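You operate a simulated robot arm through the tools that you are given. There is no shell and no other tool.

The job below is to be done with a simulated two-armed robot. You get a single attempt, and the scene is never put back.

Task
Set the rack test card's volts and amps, store them, then turn the amps down to 5 A.
Fine: One push of STORE. The output stays off.

Only the result counts: the job must be done as asked and must still hold three seconds after the hand-in. Knocking over, shifting, dropping, spilling or breaking anything else fails it.

Robot
Two 7-joint arms with fingered hands on one trunk that stands fixed in place. Base frame: the origin is at the foot of the trunk, x ahead of it, y to its left, z up. Readings come in mm, rad, newtons and seconds.
The left shoulder is at [70, 139, 1133], the right one opposite. With the tool pointing down near the work surface each hand reaches from about 100 to 700 mm from the base axis, measured 20 degrees to its own side. Payload 3.9 kg a hand.
Tool frame (each hand has its own): the origin (TCP) lies between the finger pads and is the grasp point; the fingertips stand 29 mm ahead of it; z points along the fingers, y is the line along which they close. The gripper opens to 100 mm; its body begins 34 mm behind the TCP. The gripper is a hand of 5 fingers: y runs from the thumb to the fingers, the wrist lies at [-15, -105, -177] in the tool frame.
Orientation is told as [roll, pitch, yaw] about the base's x, y, z axes, in that order, counted from this pose: with the fingers straight down and the wrist toward the robot, the tool's x, y and z point along [0, 1, 0], [1, 0, 0] and [0, 0, -1] of the base frame.

Tools
- The arms move only by the tool move_arm. It takes "left_commands", "right_commands" or both (then of equal length, played together; a hand with none holds still); each is a list that holds one entry, the list of rows, each a list of 6 numbers: the shift along the base's x, y, z in m, then the turn, a rotation vector about the base's x, y, z in rad. In form: [[[x, y, z, ax, ay, az], ...]]. A call has 1 to 20 rows; each row is the pose to reach, as a shift and turn from the pose commanded when the call began. A row lasts 0.2 s, in which the tool goes at most 50 mm and 0.15 rad; a call with a longer step from one row to the next is refused whole. A pose out of reach is approached as far as the arm can. The call stops where the force on the tool passes 40 N (or 10 N more than at its start, if that is more) or the arm is blocked; 0.2 s more then pass. In this call time passes only in rows, and 0.2 s behind the last. The reply holds the time, the measured pose of the TCP, the force on the tool along the base axes, the opening and the grip force, in the units named above and with some noise, with the torque about the TCP (base axes, N m) and any sound that the robot's microphone picked up, and new pictures: "views" is both (left out), scene, wrist or none (wrist: the cameras of the hands that moved).
- Cameras (640 x 400 px; columns grow to the right, rows downward): "scene" is now at [142, -9.2, 1478.7]; the picture's right is [-0.10, -0.99, 0.00], its down [-0.32, 0.03, -0.95] and it looks along [0.94, -0.10, -0.33] (base axes); focal length 214 px, centre (320, 200). "left" rides on the left gripper at [-66, -86, -121] in its tool frame; the picture's right is [-0.76, -0.31, 0.58], its down [0.59, -0.70, 0.40] and it looks along [0.28, 0.64, 0.71] (tool axes); focal length 247 px, centre (320, 200). "right" rides on the right gripper at [66, -86, -121] in its tool frame; the picture's right is [-0.76, 0.31, -0.58], its down [-0.59, -0.70, 0.40] and it looks along [-0.28, 0.64, 0.71] (tool axes); focal length 247 px, centre (320, 200). There is no depth. A picture from a camera that has moved, and an enlarged one, comes with that camera's place and axes in the base frame and with its lens.
- move_column(by): slides the trunk up (or, below 0, down) by that many mm; the arms and the scene camera ride with it, the base frame stays. It gives what a move gives, with no picture.
- finger_targets(index, middle, ring, little, thumb_bend, thumb_turn, hand): sets how far each is bent, from 0 (flat) to 1 (curled in); at 0.3 the hand is open as for a grip, at 0.7 the pads meet at the TCP. One left out holds its place. A second passes; each finger stops where it meets its share of the squeeze, and holds until it gets a number again. It is the only way to open and close the hand. It gives what a move gives, with no picture; readings hold the bend of each and the force on index, middle, ring, little, thumb and palm. thumb_turn goes from beside the hand (0) to across from the fingers (1), as for a grip.
- aim_head(pan, tilt): turns the head with the scene camera to pan (to the left, within 1.501 rad either way) and tilt (down, from -0.506 to 1.204), counted from straight ahead of the robot. It gives what a move gives, and a new picture of the scene camera.
- close_up(camera, box): a new picture of the part [left, top, right, bottom] of that camera's present view, enlarged. It takes no simulated time.
- close_job(): hands the job in; it is judged then, once.

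Nothing tells you positions but the pictures and the camera data. Unless the task says otherwise, let go and move clear before handing in.

The tools are called by a JSON object that holds its "fn" and its "kwargs". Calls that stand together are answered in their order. move_arm: Moves the arms, as the interface text tells. Its arguments: {"type":"object","properties":{"left_commands":{"type":"array"},"right_commands":{"type":"array"},"views":{"type":"string","enum":["both","scene","wrist","none"]}},"required":[]} The other tools are called the same way: move_column (by) moves the trunk up or down; finger_targets (index, middle, ring, little, thumb_bend, thumb_turn, hand) moves the fingers one by one; aim_head (pan, tilt) turns the head that bears the scene camera; close_up (camera, box) takes an enlarged picture of a part of a camera's view; close_job () hands the job in.

At the start:

```text
t: 0.0
left_tool_pos: [353.3, 90.9, 1463.5]
left_orientation: [0.002, -0.002, -0.064]
left_wrist_force: [-0.3, -0.4, 0.3]
left_wrist_torque: [0.01, -0.01, 0.02]
left_opening: 99.8
left_grip_force: 0.0
left_shape: jaw
left_bend: [0.3, 0.3, 0.3, 0.3, 0.3, 0.98]
left_finger forces: [0.0, 0.0, 0.0, 0.0, 0.0, 0.1]
right_tool_pos: [401.8, -246.1, 1463.2]
right_orientation: [0.001, -0.003, -0.064]
right_wrist_force: [-0.3, 0.1, 0.5]
right_wrist_torque: [-0.01, -0.01, -0.01]
right_opening: 99.8
right_grip_force: 0.0
right_shape: jaw
right_bend: [0.3, 0.3, 0.3, 0.3, 0.3, 0.98]
right_finger forces: [0.1, 0.1, 0.0, 0.0, 0.0, 0.0]
trunk travel left (down, up): [-775.0, 65.0]
head pan, tilt (commanded): [-0.103, 0.332]
```

scene: 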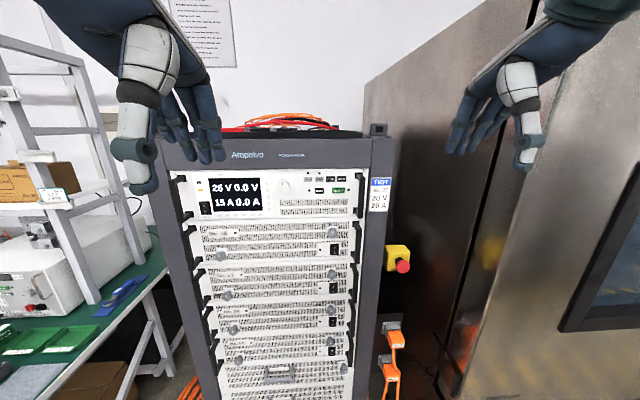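
right: 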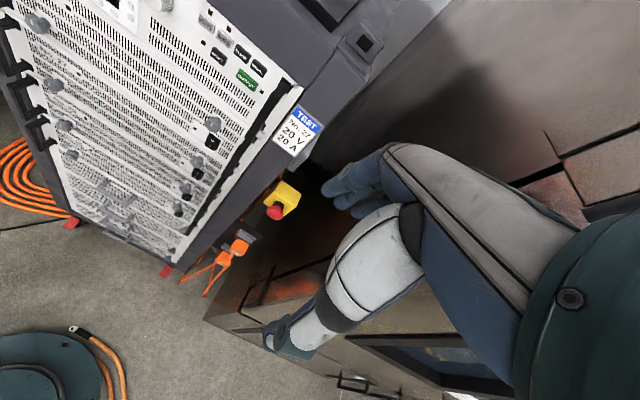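
left: 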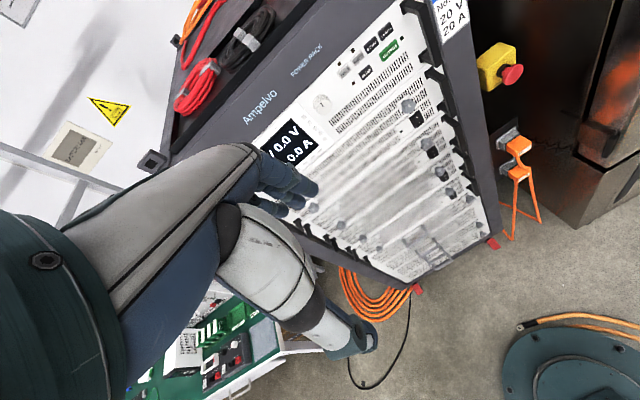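

I see a power supply rack in front of the robot, with a display reading 25 V / 15 A set, and a test card on the right post. I'll zoom in on the panel and card first.

{"fn": "close_up", "kwargs": {"camera": "scene", "box": [180, 160, 300, 230]}}

{"fn": "close_up", "kwargs": {"camera": "scene", "box": [270, 160, 400, 230]}}

{"fn": "close_up", "kwargs": {"camera": "right", "box": [190, 0, 350, 160]}}

{"fn": "close_up", "kwargs": {"camera": "left", "box": [240, 0, 480, 190]}}

```text
5.33 times, centred on (240, 195) of scene
camera zoom: at [142.0, -9.2, 1478.7], right [-0.1, -0.99, 0.0], down [-0.32, 0.03, -0.95], along [0.94, -0.1, -0.33], focal length 1144 px, centre (747, 227)
```

zoom: 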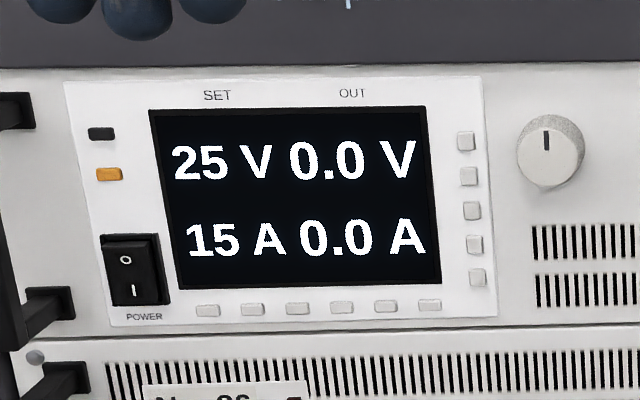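

```text
4.92 times, centred on (335, 195) of scene
camera zoom: at [142.0, -9.2, 1478.7], right [-0.1, -0.99, 0.0], down [-0.32, 0.03, -0.95], along [0.94, -0.1, -0.33], focal length 1056 px, centre (246, 225)
```

zoom: 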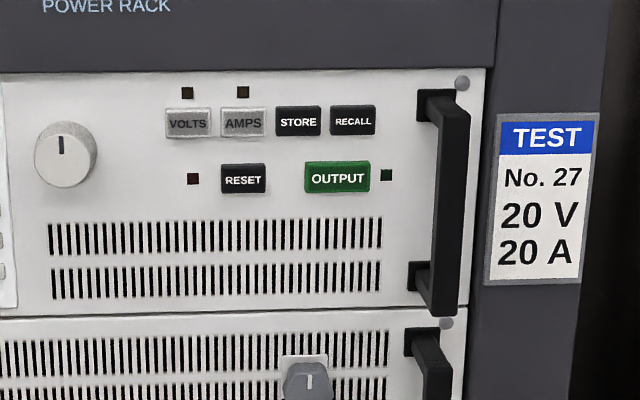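

```text
2.50 times, centred on (270, 80) of right
camera zoom: at [320.3, -175.1, 1584.2], right [0.26, -0.78, 0.58], down [-0.74, -0.54, -0.4], along [0.62, -0.32, -0.71], focal length 617 px, centre (445, 500)
```

zoom: 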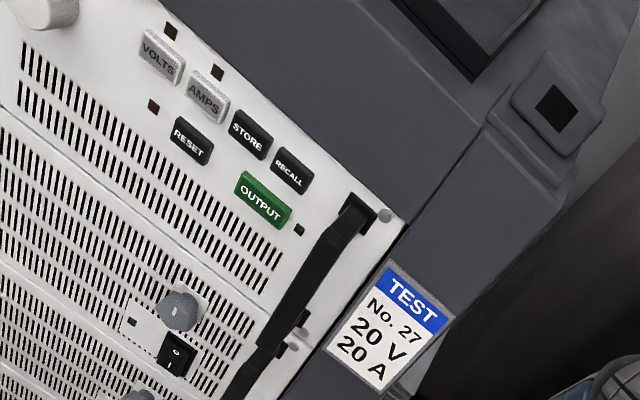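

```text
2.11 times, centred on (360, 95) of left
camera zoom: at [264.9, 31.4, 1585.0], right [-0.35, -0.74, -0.58], down [-0.66, 0.63, -0.4], along [0.66, 0.24, -0.71], focal length 520 px, centre (236, 421)
```

zoom: 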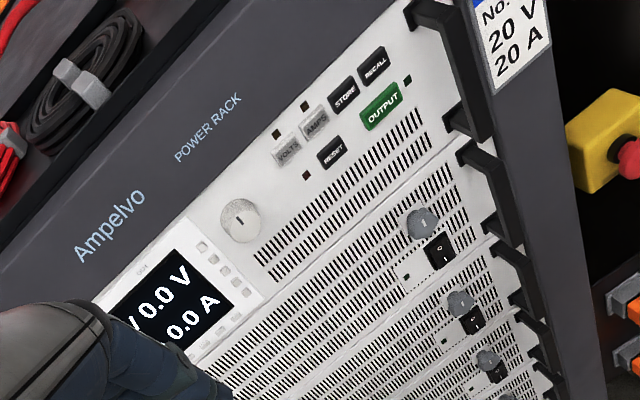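

The card reads 20 V / 20 A (No. 27); the panel has VOLTS, AMPS, STORE, RECALL, RESET, OUTPUT and a knob, roughly at x≈660, z≈1350. I'll check the other label that I saw below the display and the rest of the scene before moving.

{"fn": "close_up", "kwargs": {"camera": "scene", "box": [190, 210, 290, 275]}}

{"fn": "close_up", "kwargs": {"camera": "scene", "box": [200, 270, 360, 370]}}

{"fn": "close_up", "kwargs": {"camera": "scene", "box": [150, 0, 250, 70]}}

{"fn": "close_up", "kwargs": {"camera": "right", "box": [0, 0, 220, 150]}}

```text
6.15 times, centred on (240, 242) of scene
camera zoom: at [142.0, -9.2, 1478.7], right [-0.1, -0.99, 0.0], down [-0.32, 0.03, -0.95], along [0.94, -0.1, -0.33], focal length 1320 px, centre (812, -62)
```

zoom: 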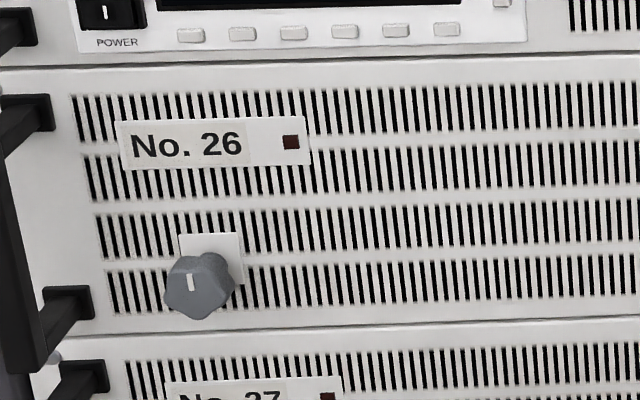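

```text
4.00 times, centred on (280, 320) of scene
camera zoom: at [142.0, -9.2, 1478.7], right [-0.1, -0.99, 0.0], down [-0.32, 0.03, -0.95], along [0.94, -0.1, -0.33], focal length 858 px, centre (480, -280)
```

zoom: 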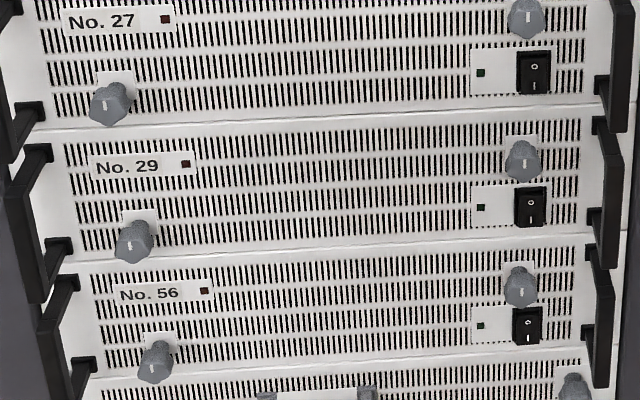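

```text
5.71 times, centred on (200, 35) of scene
camera zoom: at [142.0, -9.2, 1478.7], right [-0.1, -0.99, 0.0], down [-0.32, 0.03, -0.95], along [0.94, -0.1, -0.33], focal length 1226 px, centre (1006, 1143)
```

zoom: 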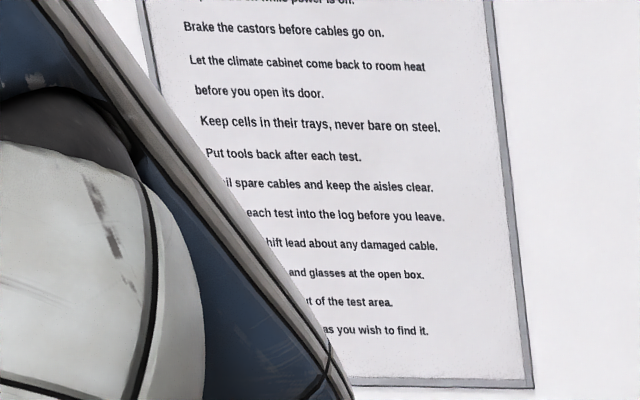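

```text
2.67 times, centred on (110, 75) of right
camera zoom: at [320.3, -175.1, 1584.2], right [0.26, -0.78, 0.58], down [-0.74, -0.54, -0.4], along [0.62, -0.32, -0.71], focal length 659 px, centre (880, 533)
```

zoom: 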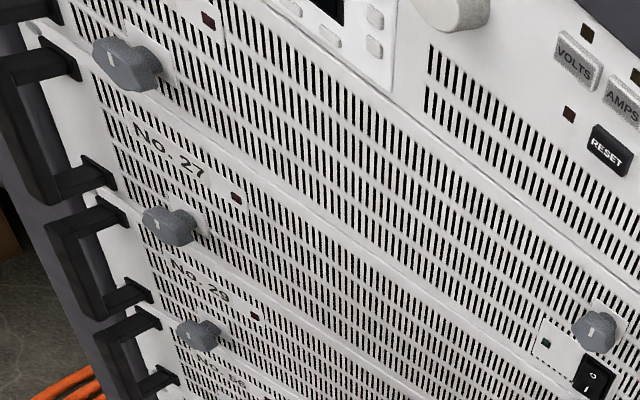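

The module labels are just numbers; the wall notice may hold rules worth reading. I'll tilt the head up to read it.

{"fn": "aim_head", "kwargs": {"pan": 0.25, "tilt": -0.15}}

```text
t: 0.9
left_tool_pos: [355.1, 92.2, 1462.9]
left_orientation: [-0.001, -0.002, -0.061]
left_wrist_force: [-1.3, -0.2, 0.4]
left_wrist_torque: [-0.02, -0.01, 0.01]
left_opening: 100.1
left_grip_force: 0.1
left_shape: jaw
left_bend: [0.3, 0.3, 0.3, 0.3, 0.3, 0.98]
left_finger forces: [0.0, 0.0, 0.1, 0.0, 0.0, 0.1]
right_tool_pos: [401.4, -245.1, 1464.0]
right_orientation: [0.001, -0.002, -0.061]
right_wrist_force: [0.0, -0.1, 0.2]
right_wrist_torque: [-0.02, 0.0, -0.02]
right_opening: 99.7
right_grip_force: 0.0
right_shape: jaw
right_bend: [0.3, 0.3, 0.3, 0.3, 0.3, 0.98]
right_finger forces: [0.0, 0.1, 0.0, 0.0, 0.1, 0.1]
trunk travel left (down, up): [-775.0, 65.0]
head pan, tilt (commanded): [0.25, -0.15]
camera scene: at [132.0, 21.3, 1522.5], right [0.25, -0.97, 0.0], down [0.14, 0.04, -0.99], along [0.96, 0.24, 0.15], focal length 214 px, centre (320, 200)
```

scene: 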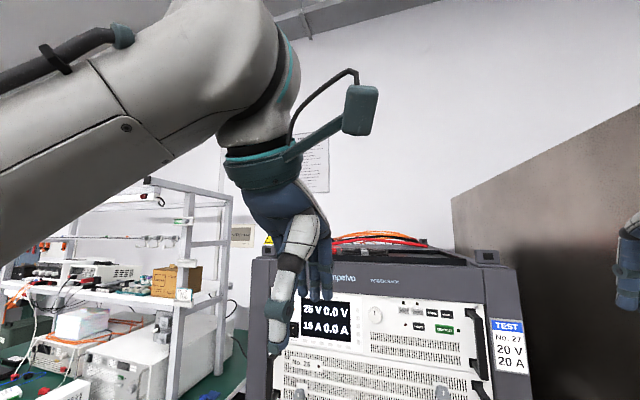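

The left arm blocks the notice. I'll swing the left hand out to its own side so that I can see the notice and the panel.

{"fn": "move_arm", "kwargs": {"left_commands": [[[-0.02, 0.045, 0, 0, 0, 0], [-0.04, 0.09, 0, 0, 0, 0], [-0.06, 0.135, 0, 0, 0, 0], [-0.08, 0.18, 0, 0, 0, 0], [-0.09, 0.22, 0, 0, 0, 0]]], "views": "both"}}

```text
t: 2.1
left_tool_pos: [320.7, 296.3, 1436.0]
left_orientation: [-0.002, -0.005, -0.063]
left_wrist_force: [0.4, 0.3, 0.7]
left_wrist_torque: [-0.02, 0.03, -0.04]
left_opening: 99.7
left_grip_force: 0.0
left_shape: jaw
left_bend: [0.3, 0.3, 0.3, 0.3, 0.3, 0.98]
left_finger forces: [0.0, 0.0, 0.1, 0.0, 0.0, 0.0]
left hand out of reach, approached as far as the arm can: row 3, 4, 5
right_tool_pos: [401.9, -243.8, 1464.0]
right_orientation: [0.0, 0.001, -0.062]
right_wrist_force: [0.3, 0.7, -0.1]
right_wrist_torque: [-0.03, -0.01, 0.0]
right_opening: 100.0
right_grip_force: 0.0
right_shape: jaw
right_bend: [0.3, 0.3, 0.3, 0.3, 0.3, 0.98]
right_finger forces: [0.0, 0.1, 0.0, 0.0, 0.0, 0.1]
trunk travel left (down, up): [-775.0, 65.0]
head pan, tilt (commanded): [0.25, -0.15]
camera scene: at [132.2, 23.5, 1522.5], right [0.25, -0.97, 0.0], down [0.14, 0.04, -0.99], along [0.96, 0.24, 0.15], focal length 214 px, centre (320, 200)
camera left: at [230.3, 237.1, 1557.3], right [-0.35, -0.74, -0.58], down [-0.66, 0.63, -0.4], along [0.66, 0.24, -0.71], focal length 247 px, centre (320, 200)
```

scene: 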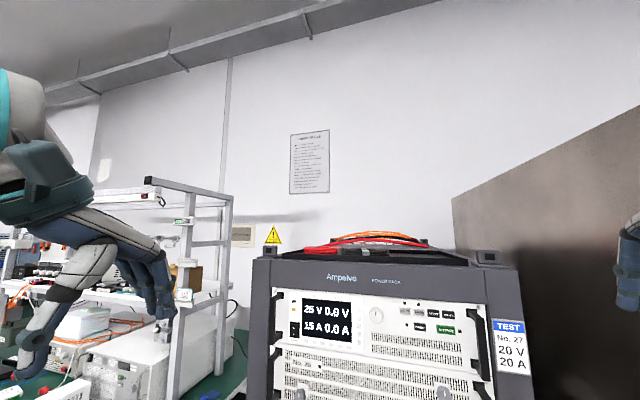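
left: 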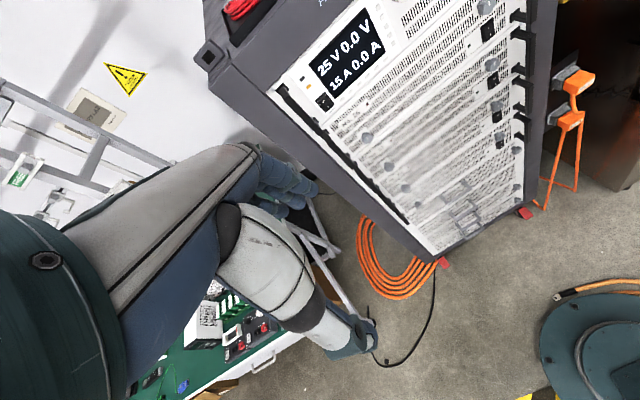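

{"fn": "close_up", "kwargs": {"camera": "scene", "box": [286, 128, 336, 196]}}

{"fn": "close_up", "kwargs": {"camera": "scene", "box": [225, 220, 290, 255]}}

{"fn": "close_up", "kwargs": {"camera": "scene", "box": [260, 250, 540, 400]}}

```text
5.88 times, centred on (311, 162) of scene
camera zoom: at [132.2, 23.5, 1522.5], right [0.25, -0.97, 0.0], down [0.14, 0.04, -0.99], along [0.96, 0.24, 0.15], focal length 1262 px, centre (373, 424)
```

zoom: 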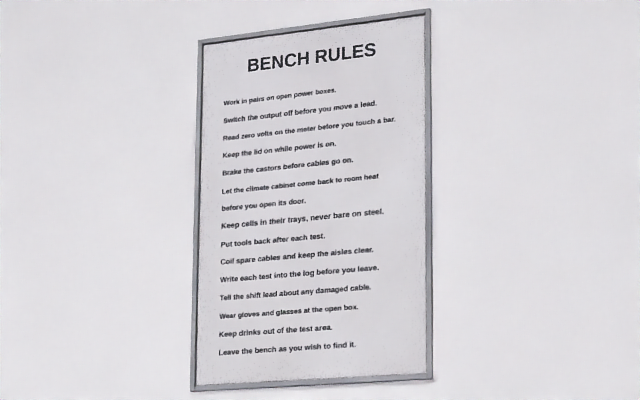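

```text
9.85 times, centred on (258, 238) of scene
camera zoom: at [132.2, 23.5, 1522.5], right [0.25, -0.97, 0.0], down [0.14, 0.04, -0.99], along [0.96, 0.24, 0.15], focal length 2112 px, centre (935, -169)
```

zoom: 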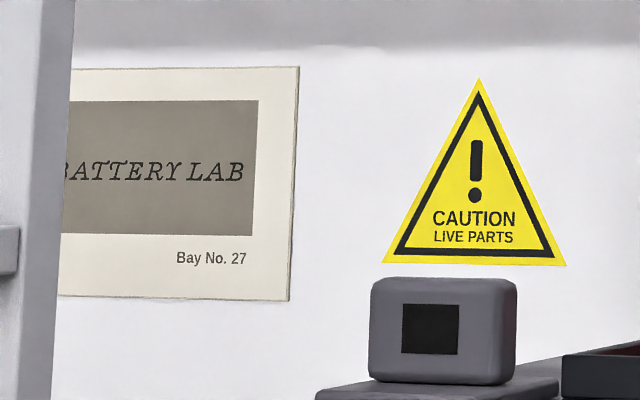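

```text
2.29 times, centred on (400, 325) of scene
camera zoom: at [132.2, 23.5, 1522.5], right [0.25, -0.97, 0.0], down [0.14, 0.04, -0.99], along [0.96, 0.24, 0.15], focal length 490 px, centre (137, -86)
```

zoom: 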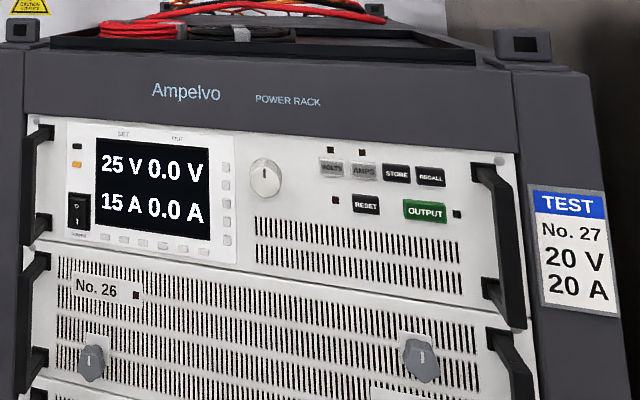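

The notice holds only general bench rules. Next I'll shape the right hand for pointing (index out, the rest curled) and aim the head back at the panel to see the shape.

{"fn": "finger_targets", "kwargs": {"hand": "right", "index": 0.1, "middle": 1.0, "ring": 1.0, "little": 1.0, "thumb_bend": 0.6, "thumb_turn": 0.3}}

{"fn": "aim_head", "kwargs": {"pan": -0.3, "tilt": 0.25}}

{"fn": "close_up", "kwargs": {"camera": "right", "box": [0, 0, 640, 400]}}

```text
t: 3.1
left_tool_pos: [320.2, 293.1, 1435.5]
left_orientation: [0.0, -0.003, -0.063]
left_wrist_force: [0.2, -0.2, 0.5]
left_wrist_torque: [-0.03, 0.02, 0.03]
left_opening: 99.9
left_grip_force: 0.1
left_shape: jaw
left_bend: [0.3, 0.3, 0.3, 0.3, 0.3, 0.98]
left_finger forces: [0.0, 0.1, 0.0, 0.2, 0.1, 0.0]
right_tool_pos: [400.0, -246.4, 1462.4]
right_orientation: [0.002, -0.002, -0.065]
right_wrist_force: [-0.4, 0.1, 0.3]
right_wrist_torque: [0.01, -0.01, 0.02]
right_opening: 103.1
right_grip_force: 0.1
right_shape: fingers
right_bend: [0.1, 1.0, 1.0, 1.0, 0.6, 0.3]
right_finger forces: [0.0, 0.0, 0.1, 0.0, 0.0, 0.0]
trunk travel left (down, up): [-775.0, 65.0]
head pan, tilt (commanded): [0.25, -0.15]
```

```text
t: 4.1
left_tool_pos: [320.1, 294.9, 1436.9]
left_orientation: [0.002, -0.006, -0.061]
left_wrist_force: [0.5, -0.3, -0.2]
left_wrist_torque: [-0.02, -0.02, -0.01]
left_opening: 99.5
left_grip_force: 0.0
left_shape: jaw
left_bend: [0.3, 0.3, 0.3, 0.3, 0.3, 0.98]
left_finger forces: [0.0, 0.1, 0.0, 0.0, 0.0, 0.0]
right_tool_pos: [401.1, -245.4, 1463.2]
right_orientation: [0.001, -0.003, -0.062]
right_wrist_force: [-0.3, -0.8, -0.4]
right_wrist_torque: [0.02, 0.04, 0.0]
right_opening: 103.2
right_grip_force: 0.1
right_shape: fingers
right_bend: [0.1, 1.0, 1.0, 1.0, 0.6, 0.3]
right_finger forces: [0.0, 0.0, 0.0, 0.1, 0.0, 0.0]
trunk travel left (down, up): [-775.0, 65.0]
head pan, tilt (commanded): [-0.3, 0.25]
camera scene: at [138.5, -27.1, 1486.5], right [-0.29, -0.96, 0.0], down [-0.24, 0.07, -0.97], along [0.93, -0.29, -0.25], focal length 214 px, centre (320, 200)
```

scene: 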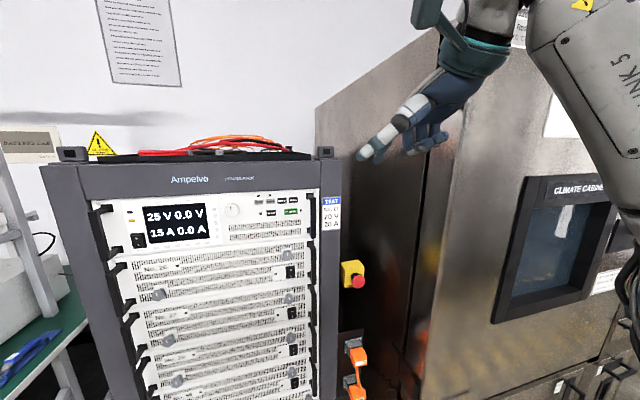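

```text
1.00 times, centred on (320, 200) of right (not enlarged: the box is as wide or as high as the picture)
camera zoom: at [320.3, -175.1, 1584.2], right [0.26, -0.78, 0.58], down [-0.74, -0.54, -0.4], along [0.62, -0.32, -0.71], focal length 247 px, centre (320, 200)
```

zoom: 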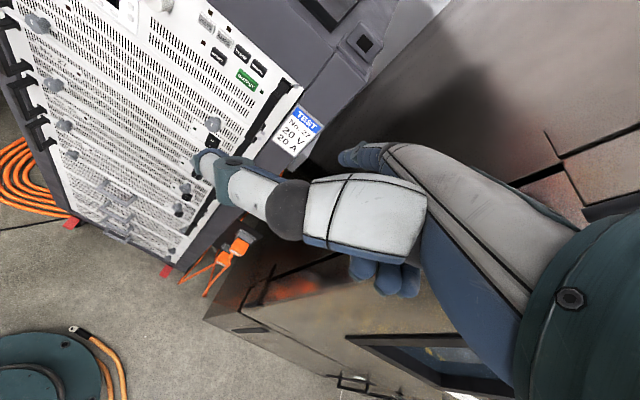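

{"fn": "close_up", "kwargs": {"camera": "scene", "box": [340, 50, 500, 170]}}

{"fn": "close_up", "kwargs": {"camera": "left", "box": [0, 0, 640, 400]}}

```text
3.33 times, centred on (420, 110) of scene
camera zoom: at [138.5, -27.1, 1486.5], right [-0.29, -0.96, 0.0], down [-0.24, 0.07, -0.97], along [0.93, -0.29, -0.25], focal length 715 px, centre (-13, 500)
```

zoom: 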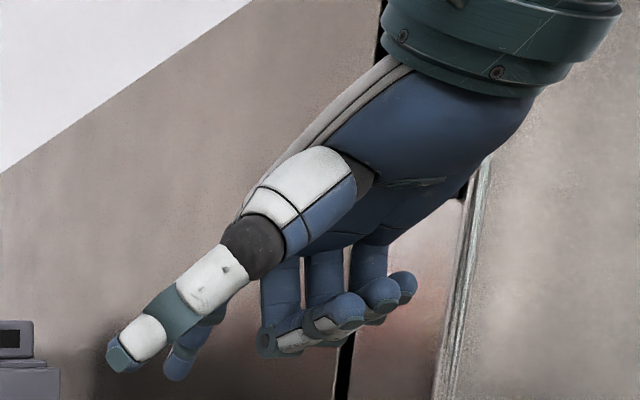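

```text
1.00 times, centred on (320, 200) of left (not enlarged: the box is as wide or as high as the picture)
camera zoom: at [230.0, 234.6, 1557.9], right [-0.35, -0.74, -0.58], down [-0.66, 0.63, -0.4], along [0.66, 0.24, -0.71], focal length 247 px, centre (320, 200)
```

zoom: 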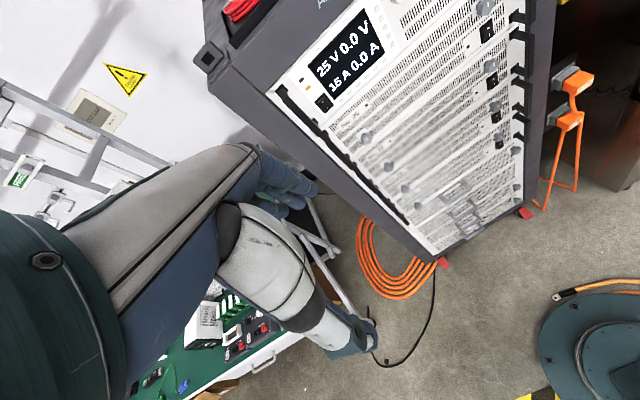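

The thumb sits beside the index finger, so I'll fold it across under the curled fingers, then pitch the right hand to point forward while staying well clear of the rack.

{"fn": "finger_targets", "kwargs": {"hand": "right", "index": 0.0, "thumb_bend": 0.3, "thumb_turn": 1.0}}

{"fn": "finger_targets", "kwargs": {"hand": "right", "thumb_bend": 1.0}}

{"fn": "move_arm", "kwargs": {"right_commands": [[[0.005, 0.01, -0.012, -0.0095, -0.1493, 0], [0.01, 0.02, -0.024, -0.019, -0.2986, 0], [0.015, 0.03, -0.036, -0.0285, -0.448, 0], [0.02, 0.04, -0.048, -0.038, -0.597, 0], [0.025, 0.05, -0.06, -0.0475, -0.7465, 0], [0.03, 0.06, -0.072, -0.057, -0.8958, 0], [0.035, 0.07, -0.084, -0.067, -1.045, 0]]], "views": "both"}}

```text
t: 5.1
left_tool_pos: [319.1, 293.9, 1437.0]
left_orientation: [0.002, -0.005, -0.062]
left_wrist_force: [0.1, -0.7, 0.1]
left_wrist_torque: [-0.05, -0.04, 0.02]
left_opening: 99.7
left_grip_force: 0.0
left_shape: jaw
left_bend: [0.3, 0.3, 0.3, 0.3, 0.3, 0.98]
left_finger forces: [0.0, 0.0, 0.0, 0.0, 0.0, 0.0]
right_tool_pos: [402.2, -246.8, 1462.6]
right_orientation: [0.002, -0.001, -0.063]
right_wrist_force: [0.6, 0.6, 1.0]
right_wrist_torque: [0.0, 0.01, 0.03]
right_opening: 138.5
right_grip_force: 0.2
right_shape: fingers
right_bend: [0.0, 1.0, 1.0, 1.0, 0.3, 0.97]
right_finger forces: [0.0, 0.0, 0.1, 0.0, 0.0, 0.1]
trunk travel left (down, up): [-775.0, 65.0]
head pan, tilt (commanded): [-0.3, 0.25]
```

```text
t: 6.1
left_tool_pos: [321.0, 293.4, 1436.3]
left_orientation: [0.0, -0.005, -0.064]
left_wrist_force: [0.1, -0.5, -0.2]
left_wrist_torque: [0.03, 0.02, -0.02]
left_opening: 99.9
left_grip_force: 0.1
left_shape: jaw
left_bend: [0.3, 0.3, 0.3, 0.3, 0.3, 0.98]
left_finger forces: [0.1, 0.0, 0.0, 0.0, 0.0, 0.0]
right_tool_pos: [401.2, -244.9, 1462.8]
right_orientation: [0.002, -0.001, -0.063]
right_wrist_force: [-0.3, 0.0, -0.2]
right_wrist_torque: [0.0, 0.01, 0.02]
right_opening: 46.9
right_grip_force: 0.1
right_shape: fingers
right_bend: [0.0, 1.0, 1.0, 1.0, 1.0, 1.0]
right_finger forces: [0.0, 0.0, 0.0, 0.1, 0.1, 0.1]
trunk travel left (down, up): [-775.0, 65.0]
head pan, tilt (commanded): [-0.3, 0.25]
```

```text
t: 7.7
left_tool_pos: [321.4, 295.0, 1435.0]
left_orientation: [-0.002, -0.004, -0.064]
left_wrist_force: [-0.8, 0.5, 0.6]
left_wrist_torque: [0.0, 0.0, -0.01]
left_opening: 99.5
left_grip_force: 0.1
left_shape: jaw
left_bend: [0.3, 0.3, 0.3, 0.3, 0.3, 0.98]
left_finger forces: [0.1, 0.1, 0.1, 0.1, 0.0, 0.0]
right_tool_pos: [421.5, -124.5, 1390.3]
right_orientation: [-0.008, -1.041, -0.07]
right_wrist_force: [0.2, -0.8, -0.2]
right_wrist_torque: [-0.04, -0.01, 0.0]
right_opening: 46.6
right_grip_force: 0.2
right_shape: fingers
right_bend: [0.0, 1.0, 1.0, 1.0, 1.0, 1.0]
right_finger forces: [0.0, 0.0, 0.0, 0.0, 0.0, 0.0]
right hand out of reach, approached as far as the arm can: row 6, 7
trunk travel left (down, up): [-775.0, 65.0]
head pan, tilt (commanded): [-0.3, 0.25]
camera scene: at [140.3, -26.4, 1486.3], right [-0.3, -0.96, 0.0], down [-0.24, 0.07, -0.97], along [0.93, -0.29, -0.25], focal length 214 px, centre (320, 200)
camera right: at [281.5, -47.7, 1377.5], right [-0.4, -0.73, 0.56], down [-0.06, -0.59, -0.81], along [0.91, -0.35, 0.2], focal length 247 px, centre (320, 200)
```

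scene: 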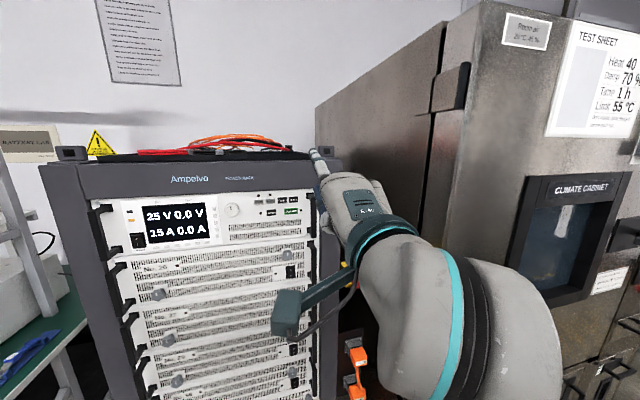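
right: 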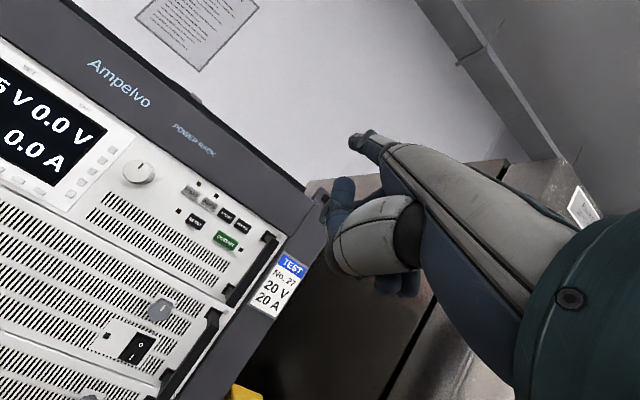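

{"fn": "close_up", "kwargs": {"camera": "scene", "box": [290, 140, 400, 240]}}

{"fn": "close_up", "kwargs": {"camera": "right", "box": [290, 100, 470, 310]}}

{"fn": "close_up", "kwargs": {"camera": "right", "box": [60, 130, 300, 280]}}

```text
4.00 times, centred on (345, 190) of scene
camera zoom: at [140.3, -26.4, 1486.3], right [-0.3, -0.96, 0.0], down [-0.24, 0.07, -0.97], along [0.93, -0.29, -0.25], focal length 858 px, centre (220, 240)
```

zoom: 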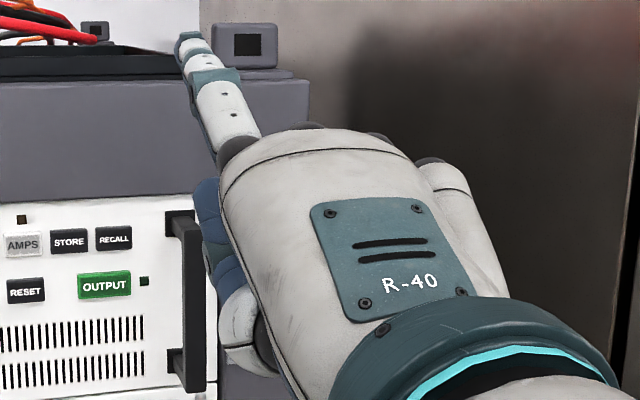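

```text
1.90 times, centred on (380, 205) of right
camera zoom: at [281.5, -47.7, 1377.5], right [-0.4, -0.73, 0.56], down [-0.06, -0.59, -0.81], along [0.91, -0.35, 0.2], focal length 470 px, centre (206, 190)
```

zoom: 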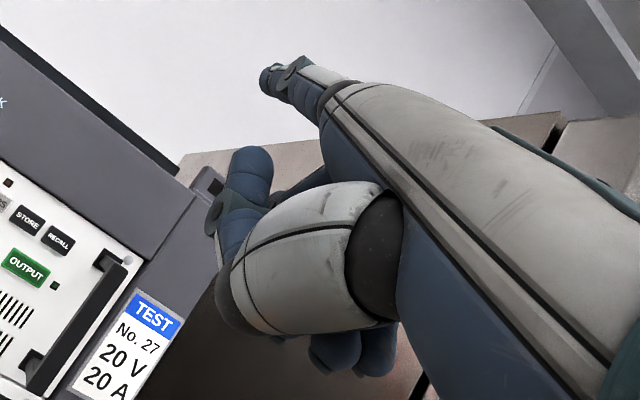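

```text
2.67 times, centred on (180, 205) of right
camera zoom: at [281.5, -47.7, 1377.5], right [-0.4, -0.73, 0.56], down [-0.06, -0.59, -0.81], along [0.91, -0.35, 0.2], focal length 659 px, centre (693, 187)
```

zoom: 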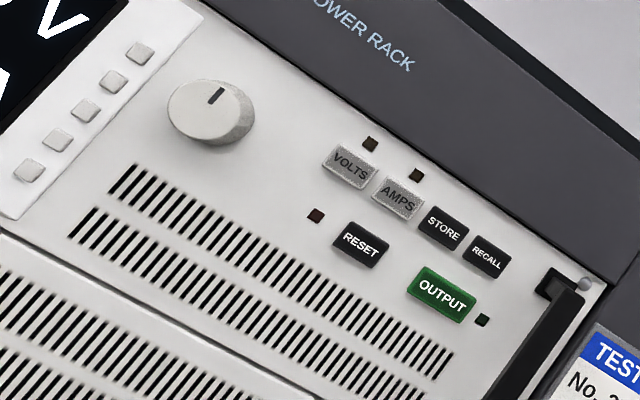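

The index finger now points forward, tip about 100 mm up the hand's y axis, with the thumb tucked behind it. I'll lower the hand to panel height and level the finger, still well short of the panel, then re-measure the tip.

{"fn": "move_arm", "kwargs": {"right_commands": [[[0.01, 0.008, -0.025, 0.004, 0.065, 0], [0.025, 0.015, -0.05, 0.008, 0.13, 0], [0.04, 0.022, -0.075, 0.012, 0.195, 0], [0.06, 0.03, -0.095, 0.016, 0.26, 0]]], "views": "both"}}

```text
t: 8.7
left_tool_pos: [322.3, 294.5, 1435.5]
left_orientation: [-0.002, -0.004, -0.064]
left_wrist_force: [0.5, 0.6, -0.4]
left_wrist_torque: [0.02, 0.0, 0.0]
left_opening: 100.1
left_grip_force: 0.0
left_shape: jaw
left_bend: [0.3, 0.3, 0.3, 0.3, 0.3, 0.98]
left_finger forces: [0.1, 0.2, 0.0, 0.0, 0.0, 0.0]
right_tool_pos: [480.4, -92.8, 1297.2]
right_orientation: [-0.002, -0.786, -0.06]
right_wrist_force: [0.4, -0.3, 0.2]
right_wrist_torque: [0.0, -0.01, 0.01]
right_opening: 46.4
right_grip_force: 0.1
right_shape: fingers
right_bend: [0.0, 1.0, 1.0, 1.0, 1.0, 1.0]
right_finger forces: [0.0, 0.0, 0.1, 0.1, 0.0, 0.0]
trunk travel left (down, up): [-775.0, 65.0]
head pan, tilt (commanded): [-0.3, 0.25]
camera scene: at [139.9, -26.3, 1486.3], right [-0.3, -0.96, 0.0], down [-0.24, 0.07, -0.97], along [0.93, -0.29, -0.25], focal length 214 px, centre (320, 200)
camera right: at [339.2, -18.4, 1321.8], right [-0.24, -0.74, 0.63], down [-0.25, -0.58, -0.78], along [0.94, -0.34, -0.05], focal length 247 px, centre (320, 200)
```

scene: 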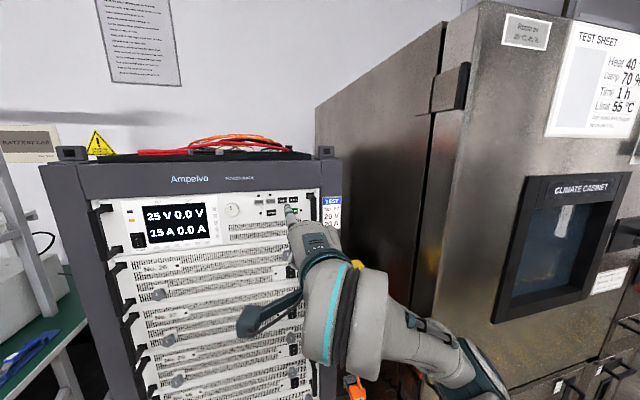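
right: 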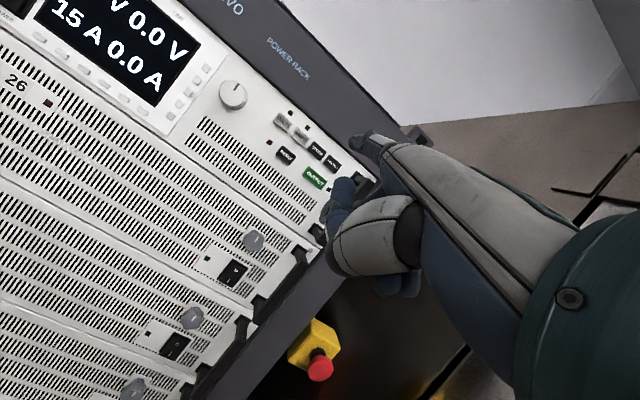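

{"fn": "close_up", "kwargs": {"camera": "right", "box": [210, 70, 430, 210]}}

{"fn": "close_up", "kwargs": {"camera": "scene", "box": [210, 180, 350, 270]}}

```text
2.86 times, centred on (320, 140) of right
camera zoom: at [339.2, -18.4, 1321.8], right [-0.24, -0.74, 0.63], down [-0.25, -0.58, -0.78], along [0.94, -0.34, -0.05], focal length 706 px, centre (320, 371)
```

zoom: 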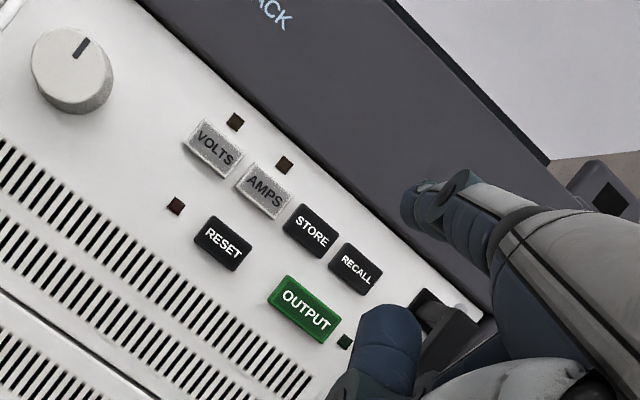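

```text
4.44 times, centred on (280, 225) of scene
camera zoom: at [139.9, -26.3, 1486.3], right [-0.3, -0.96, 0.0], down [-0.24, 0.07, -0.97], along [0.93, -0.29, -0.25], focal length 953 px, centre (498, 89)
```

zoom: 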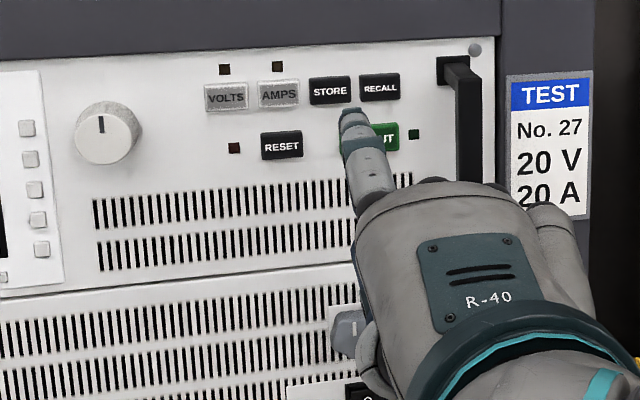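

The tip estimate agrees in both cameras ([552,-84,1370]), with VOLTS at about [665,-33,1353], STORE at [665,-90,1353] and the knob front at [653,29,1339]. I'll bring the fingertip about 20 mm in front of VOLTS.

{"fn": "move_arm", "kwargs": {"right_commands": [[[0.015, 0.026, -0.009, 0, 0, 0], [0.03, 0.0515, -0.017, 0, 0, 0], [0.06, 0.0515, -0.017, 0, 0, 0], [0.09, 0.0515, -0.017, 0, 0, 0]]], "views": "both"}}

{"fn": "close_up", "kwargs": {"camera": "right", "box": [230, 70, 430, 200]}}

{"fn": "close_up", "kwargs": {"camera": "scene", "box": [210, 180, 350, 270]}}

```text
t: 9.7
left_tool_pos: [322.0, 295.7, 1434.9]
left_orientation: [-0.002, -0.005, -0.063]
left_wrist_force: [0.4, 0.5, 0.4]
left_wrist_torque: [-0.04, 0.01, 0.0]
left_opening: 99.6
left_grip_force: 0.2
left_shape: jaw
left_bend: [0.3, 0.3, 0.3, 0.3, 0.3, 0.98]
left_finger forces: [0.0, 0.0, 0.1, 0.1, 0.1, 0.0]
right_tool_pos: [573.7, -40.7, 1279.3]
right_orientation: [-0.001, -0.785, -0.062]
right_wrist_force: [-0.3, -0.4, -0.5]
right_wrist_torque: [0.01, 0.03, -0.01]
right_opening: 46.6
right_grip_force: 0.0
right_shape: fingers
right_bend: [0.0, 1.0, 1.0, 1.0, 1.0, 1.0]
right_finger forces: [0.0, 0.0, 0.0, 0.0, 0.0, 0.0]
trunk travel left (down, up): [-775.0, 65.0]
head pan, tilt (commanded): [-0.3, 0.25]
camera scene: at [139.8, -26.1, 1486.3], right [-0.3, -0.96, 0.0], down [-0.24, 0.07, -0.97], along [0.93, -0.29, -0.25], focal length 214 px, centre (320, 200)
camera right: at [431.8, 34.7, 1302.6], right [-0.24, -0.74, 0.63], down [-0.25, -0.58, -0.78], along [0.94, -0.34, -0.05], focal length 247 px, centre (320, 200)
```

scene: 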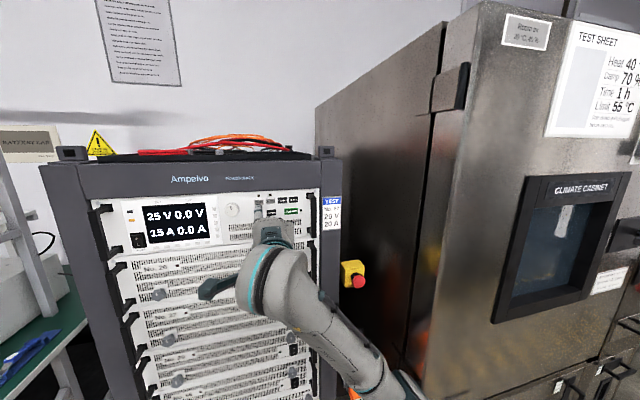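
right: 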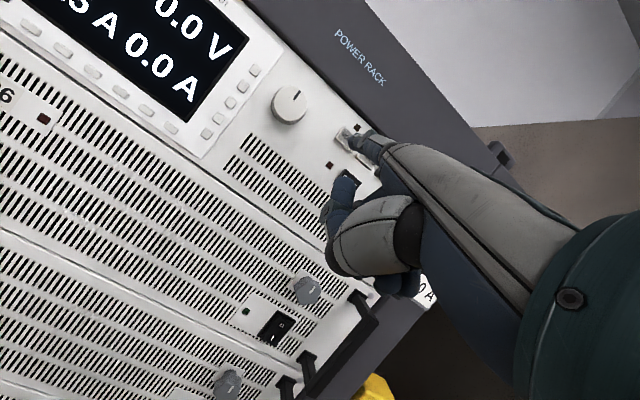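

```text
3.08 times, centred on (330, 135) of right
camera zoom: at [431.8, 34.7, 1302.6], right [-0.24, -0.74, 0.63], down [-0.25, -0.58, -0.78], along [0.94, -0.34, -0.05], focal length 760 px, centre (289, 400)
```

zoom: 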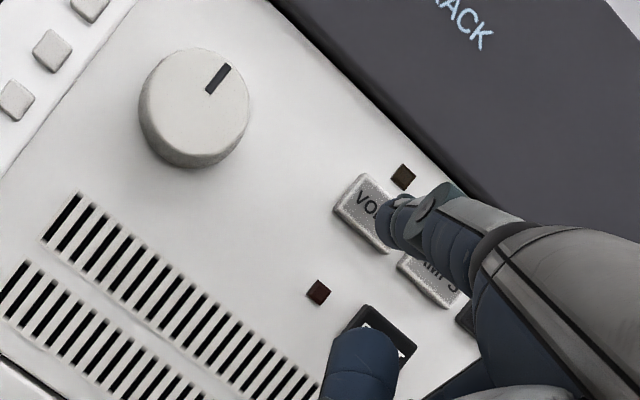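

```text
4.44 times, centred on (280, 225) of scene
camera zoom: at [139.8, -26.1, 1486.3], right [-0.3, -0.96, 0.0], down [-0.24, 0.07, -0.97], along [0.93, -0.29, -0.25], focal length 953 px, centre (498, 89)
```

zoom: 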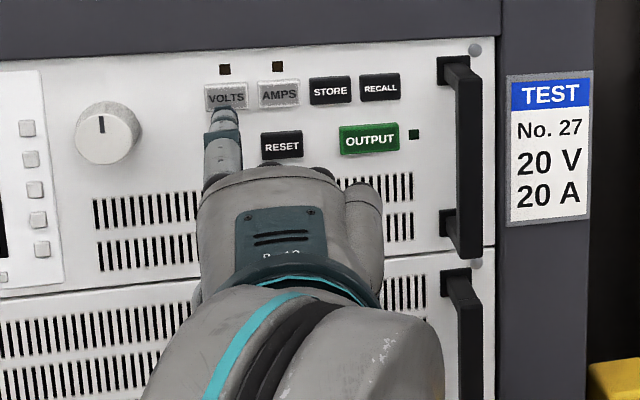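

The fingertip is lined up with VOLTS, about 15–20 mm in front. I'll push straight forward in small steps and listen for a click.

{"fn": "move_arm", "kwargs": {"right_commands": [[[0.005, 0, 0, 0, 0, 0], [0.01, 0, 0, 0, 0, 0], [0.014, 0, 0, 0, 0, 0], [0.017, 0, 0, 0, 0, 0], [0.02, 0, 0, 0, 0, 0]]], "views": "both"}}

{"fn": "close_up", "kwargs": {"camera": "right", "box": [230, 70, 430, 200]}}

{"fn": "close_up", "kwargs": {"camera": "scene", "box": [110, 180, 320, 310]}}

```text
t: 10.9
left_tool_pos: [320.1, 293.9, 1436.6]
left_orientation: [0.0, -0.006, -0.062]
left_wrist_force: [0.4, 0.5, 0.2]
left_wrist_torque: [0.02, 0.02, -0.04]
left_opening: 99.9
left_grip_force: 0.0
left_shape: jaw
left_bend: [0.3, 0.3, 0.3, 0.3, 0.3, 0.98]
left_finger forces: [0.0, 0.0, 0.0, 0.0, 0.0, 0.0]
right_tool_pos: [583.6, -38.5, 1279.9]
right_orientation: [-0.008, -0.785, -0.06]
right_wrist_force: [-0.4, 0.8, -0.1]
right_wrist_torque: [-0.01, 0.01, -0.03]
right_opening: 46.6
right_grip_force: 0.0
right_shape: fingers
right_bend: [0.0, 1.0, 1.0, 1.0, 1.0, 1.0]
right_finger forces: [0.0, 0.0, 0.0, 0.1, 0.0, 0.0]
right hand out of reach, approached as far as the arm can: row 3, 4, 5
trunk travel left (down, up): [-775.0, 65.0]
head pan, tilt (commanded): [-0.3, 0.25]
camera scene: at [138.5, -27.0, 1486.4], right [-0.3, -0.96, 0.0], down [-0.24, 0.07, -0.97], along [0.93, -0.29, -0.25], focal length 214 px, centre (320, 200)
camera right: at [443.0, 36.5, 1305.4], right [-0.24, -0.74, 0.63], down [-0.25, -0.58, -0.78], along [0.94, -0.35, -0.05], focal length 247 px, centre (320, 200)
```

scene: 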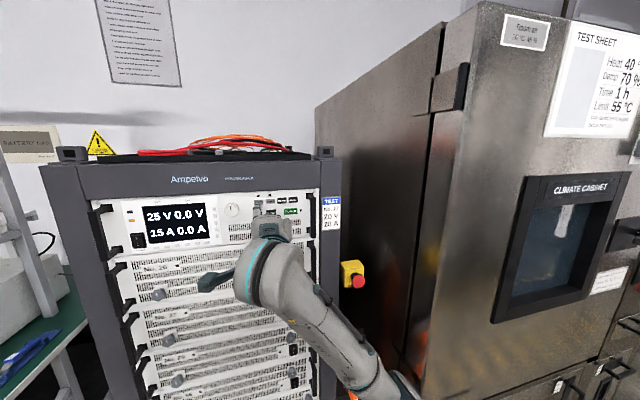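
right: 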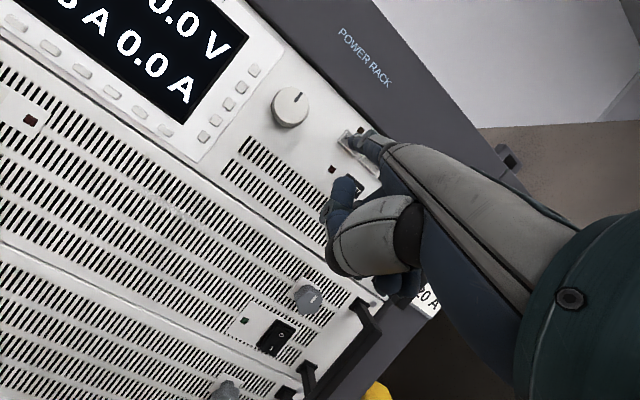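

```text
3.08 times, centred on (330, 135) of right
camera zoom: at [443.0, 36.5, 1305.4], right [-0.24, -0.74, 0.63], down [-0.25, -0.58, -0.78], along [0.94, -0.35, -0.05], focal length 760 px, centre (289, 400)
```

zoom: 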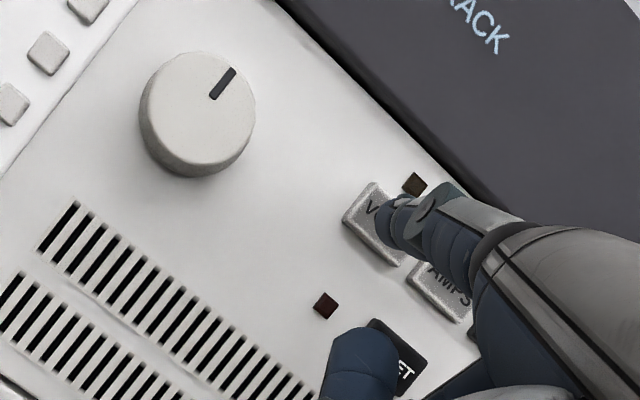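

```text
3.05 times, centred on (215, 245) of scene
camera zoom: at [138.5, -27.0, 1486.4], right [-0.3, -0.96, 0.0], down [-0.24, 0.07, -0.97], along [0.93, -0.29, -0.25], focal length 654 px, centre (640, 63)
```

zoom: 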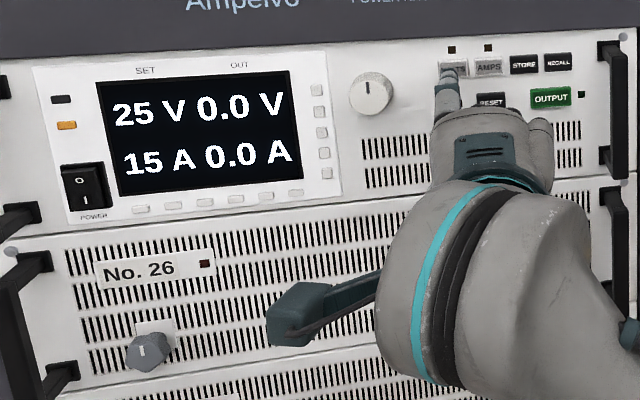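

The arm hit its reach limit about 10 mm short, without contact. I'll back off a little and raise the trunk so the shoulders are closer to panel height.

{"fn": "move_arm", "kwargs": {"right_commands": [[[-0.03, 0, -0.01, 0, 0, 0], [-0.06, 0, -0.03, 0, 0, 0], [-0.08, 0, -0.06, 0, 0, 0]]], "views": "none"}}

{"fn": "move_column", "kwargs": {"by": 64}}

{"fn": "close_up", "kwargs": {"camera": "scene", "box": [0, 0, 640, 400]}}

```text
t: 11.7
left_tool_pos: [319.6, 294.5, 1436.9]
left_orientation: [0.0, -0.005, -0.063]
left_wrist_force: [0.9, 0.1, 0.5]
left_wrist_torque: [-0.04, 0.0, 0.02]
left_opening: 99.8
left_grip_force: 0.1
left_shape: jaw
left_bend: [0.3, 0.3, 0.3, 0.3, 0.3, 0.98]
left_finger forces: [0.0, 0.1, 0.0, 0.0, 0.1, 0.0]
right_tool_pos: [504.0, -38.7, 1220.3]
right_orientation: [0.0, -0.788, -0.061]
right_wrist_force: [-0.2, 0.3, -0.4]
right_wrist_torque: [-0.01, -0.01, 0.06]
right_opening: 46.6
right_grip_force: 0.0
right_shape: fingers
right_bend: [0.0, 1.0, 1.0, 1.0, 1.0, 1.0]
right_finger forces: [0.0, 0.0, 0.0, 0.0, 0.0, 0.0]
trunk travel left (down, up): [-775.0, 65.0]
head pan, tilt (commanded): [-0.3, 0.25]
```

```text
t: 12.7
left_tool_pos: [320.9, 293.6, 1499.5]
left_orientation: [0.002, -0.007, -0.064]
left_wrist_force: [-0.1, -0.3, -0.8]
left_wrist_torque: [0.0, 0.0, -0.01]
left_opening: 99.7
left_grip_force: 0.1
left_shape: jaw
left_bend: [0.3, 0.3, 0.3, 0.3, 0.3, 0.98]
left_finger forces: [0.0, 0.0, 0.0, 0.0, 0.0, 0.0]
right_tool_pos: [504.7, -38.4, 1285.6]
right_orientation: [-0.001, -0.788, -0.061]
right_wrist_force: [0.5, 0.4, 0.2]
right_wrist_torque: [-0.02, -0.01, -0.03]
right_opening: 46.7
right_grip_force: 0.1
right_shape: fingers
right_bend: [0.0, 1.0, 1.0, 1.0, 1.0, 1.0]
right_finger forces: [0.1, 0.0, 0.0, 0.0, 0.0, 0.0]
trunk travel left (down, up): [-839.0, 1.0]
head pan, tilt (commanded): [-0.3, 0.25]
```

```text
1.00 times, centred on (320, 200) of scene (not enlarged: the box is as wide or as high as the picture)
camera zoom: at [138.7, -27.2, 1550.4], right [-0.3, -0.96, 0.0], down [-0.24, 0.07, -0.97], along [0.93, -0.29, -0.25], focal length 214 px, centre (320, 200)
```

zoom: 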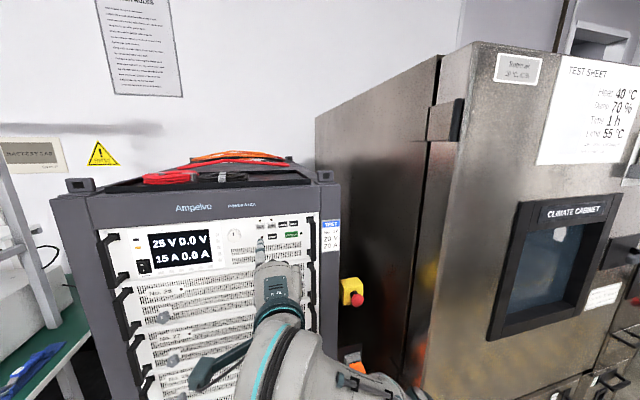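

The trunk is up 64 mm. Now I'll move the fingertip back to 20 mm before VOLTS and push on gently.

{"fn": "move_arm", "kwargs": {"right_commands": [[[0.035, -0.003, -0.006, 0, 0, 0], [0.069, -0.0034, -0.006, 0, 0, 0], [0.076, -0.0034, -0.006, 0, 0, 0], [0.082, -0.0034, -0.006, 0, 0, 0], [0.086, -0.0034, -0.006, 0, 0, 0], [0.089, -0.0034, -0.006, 0, 0, 0]]], "views": "wrist"}}

{"fn": "close_up", "kwargs": {"camera": "scene", "box": [120, 200, 330, 330]}}

```text
t: 14.1
left_tool_pos: [319.5, 293.9, 1499.6]
left_orientation: [0.001, -0.004, -0.063]
left_wrist_force: [0.0, -0.5, 0.5]
left_wrist_torque: [0.0, -0.01, -0.05]
left_opening: 99.7
left_grip_force: 0.0
left_shape: jaw
left_bend: [0.3, 0.3, 0.3, 0.3, 0.3, 0.98]
left_finger forces: [0.1, 0.0, 0.0, 0.1, 0.1, 0.0]
right_tool_pos: [573.0, -31.6, 1284.5]
right_orientation: [-0.008, -0.785, -0.059]
right_wrist_force: [-1.0, 0.1, -0.6]
right_wrist_torque: [0.03, -0.01, -0.01]
right_opening: 46.7
right_grip_force: 0.0
right_shape: fingers
right_bend: [0.0, 1.0, 1.0, 1.0, 1.0, 1.0]
right_finger forces: [0.0, 0.0, 0.1, 0.0, 0.0, 0.1]
right hand out of reach, approached as far as the arm can: row 2, 3, 4, 5, 6
trunk travel left (down, up): [-839.0, 1.0]
head pan, tilt (commanded): [-0.3, 0.25]
camera right: at [432.4, 43.4, 1309.7], right [-0.24, -0.74, 0.63], down [-0.25, -0.58, -0.78], along [0.94, -0.35, -0.05], focal length 247 px, centre (320, 200)
```

right: 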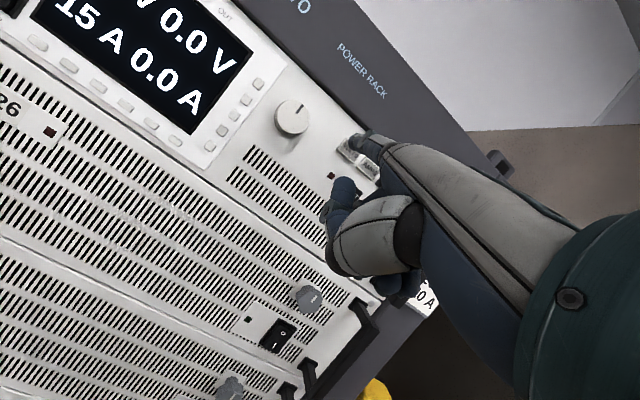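

```text
3.05 times, centred on (225, 265) of scene
camera zoom: at [138.2, -27.3, 1550.4], right [-0.3, -0.96, 0.0], down [-0.24, 0.07, -0.97], along [0.93, -0.29, -0.25], focal length 654 px, centre (610, 2)
```

zoom: 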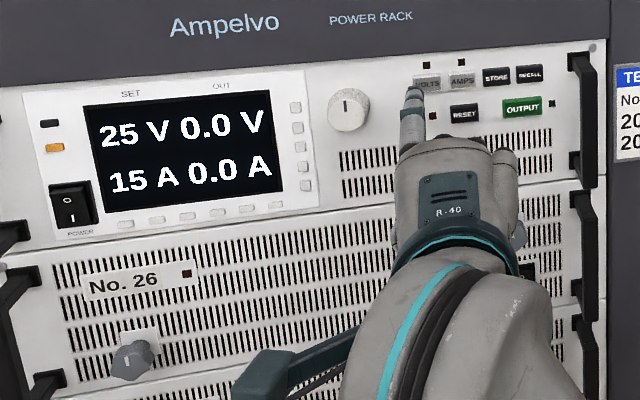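

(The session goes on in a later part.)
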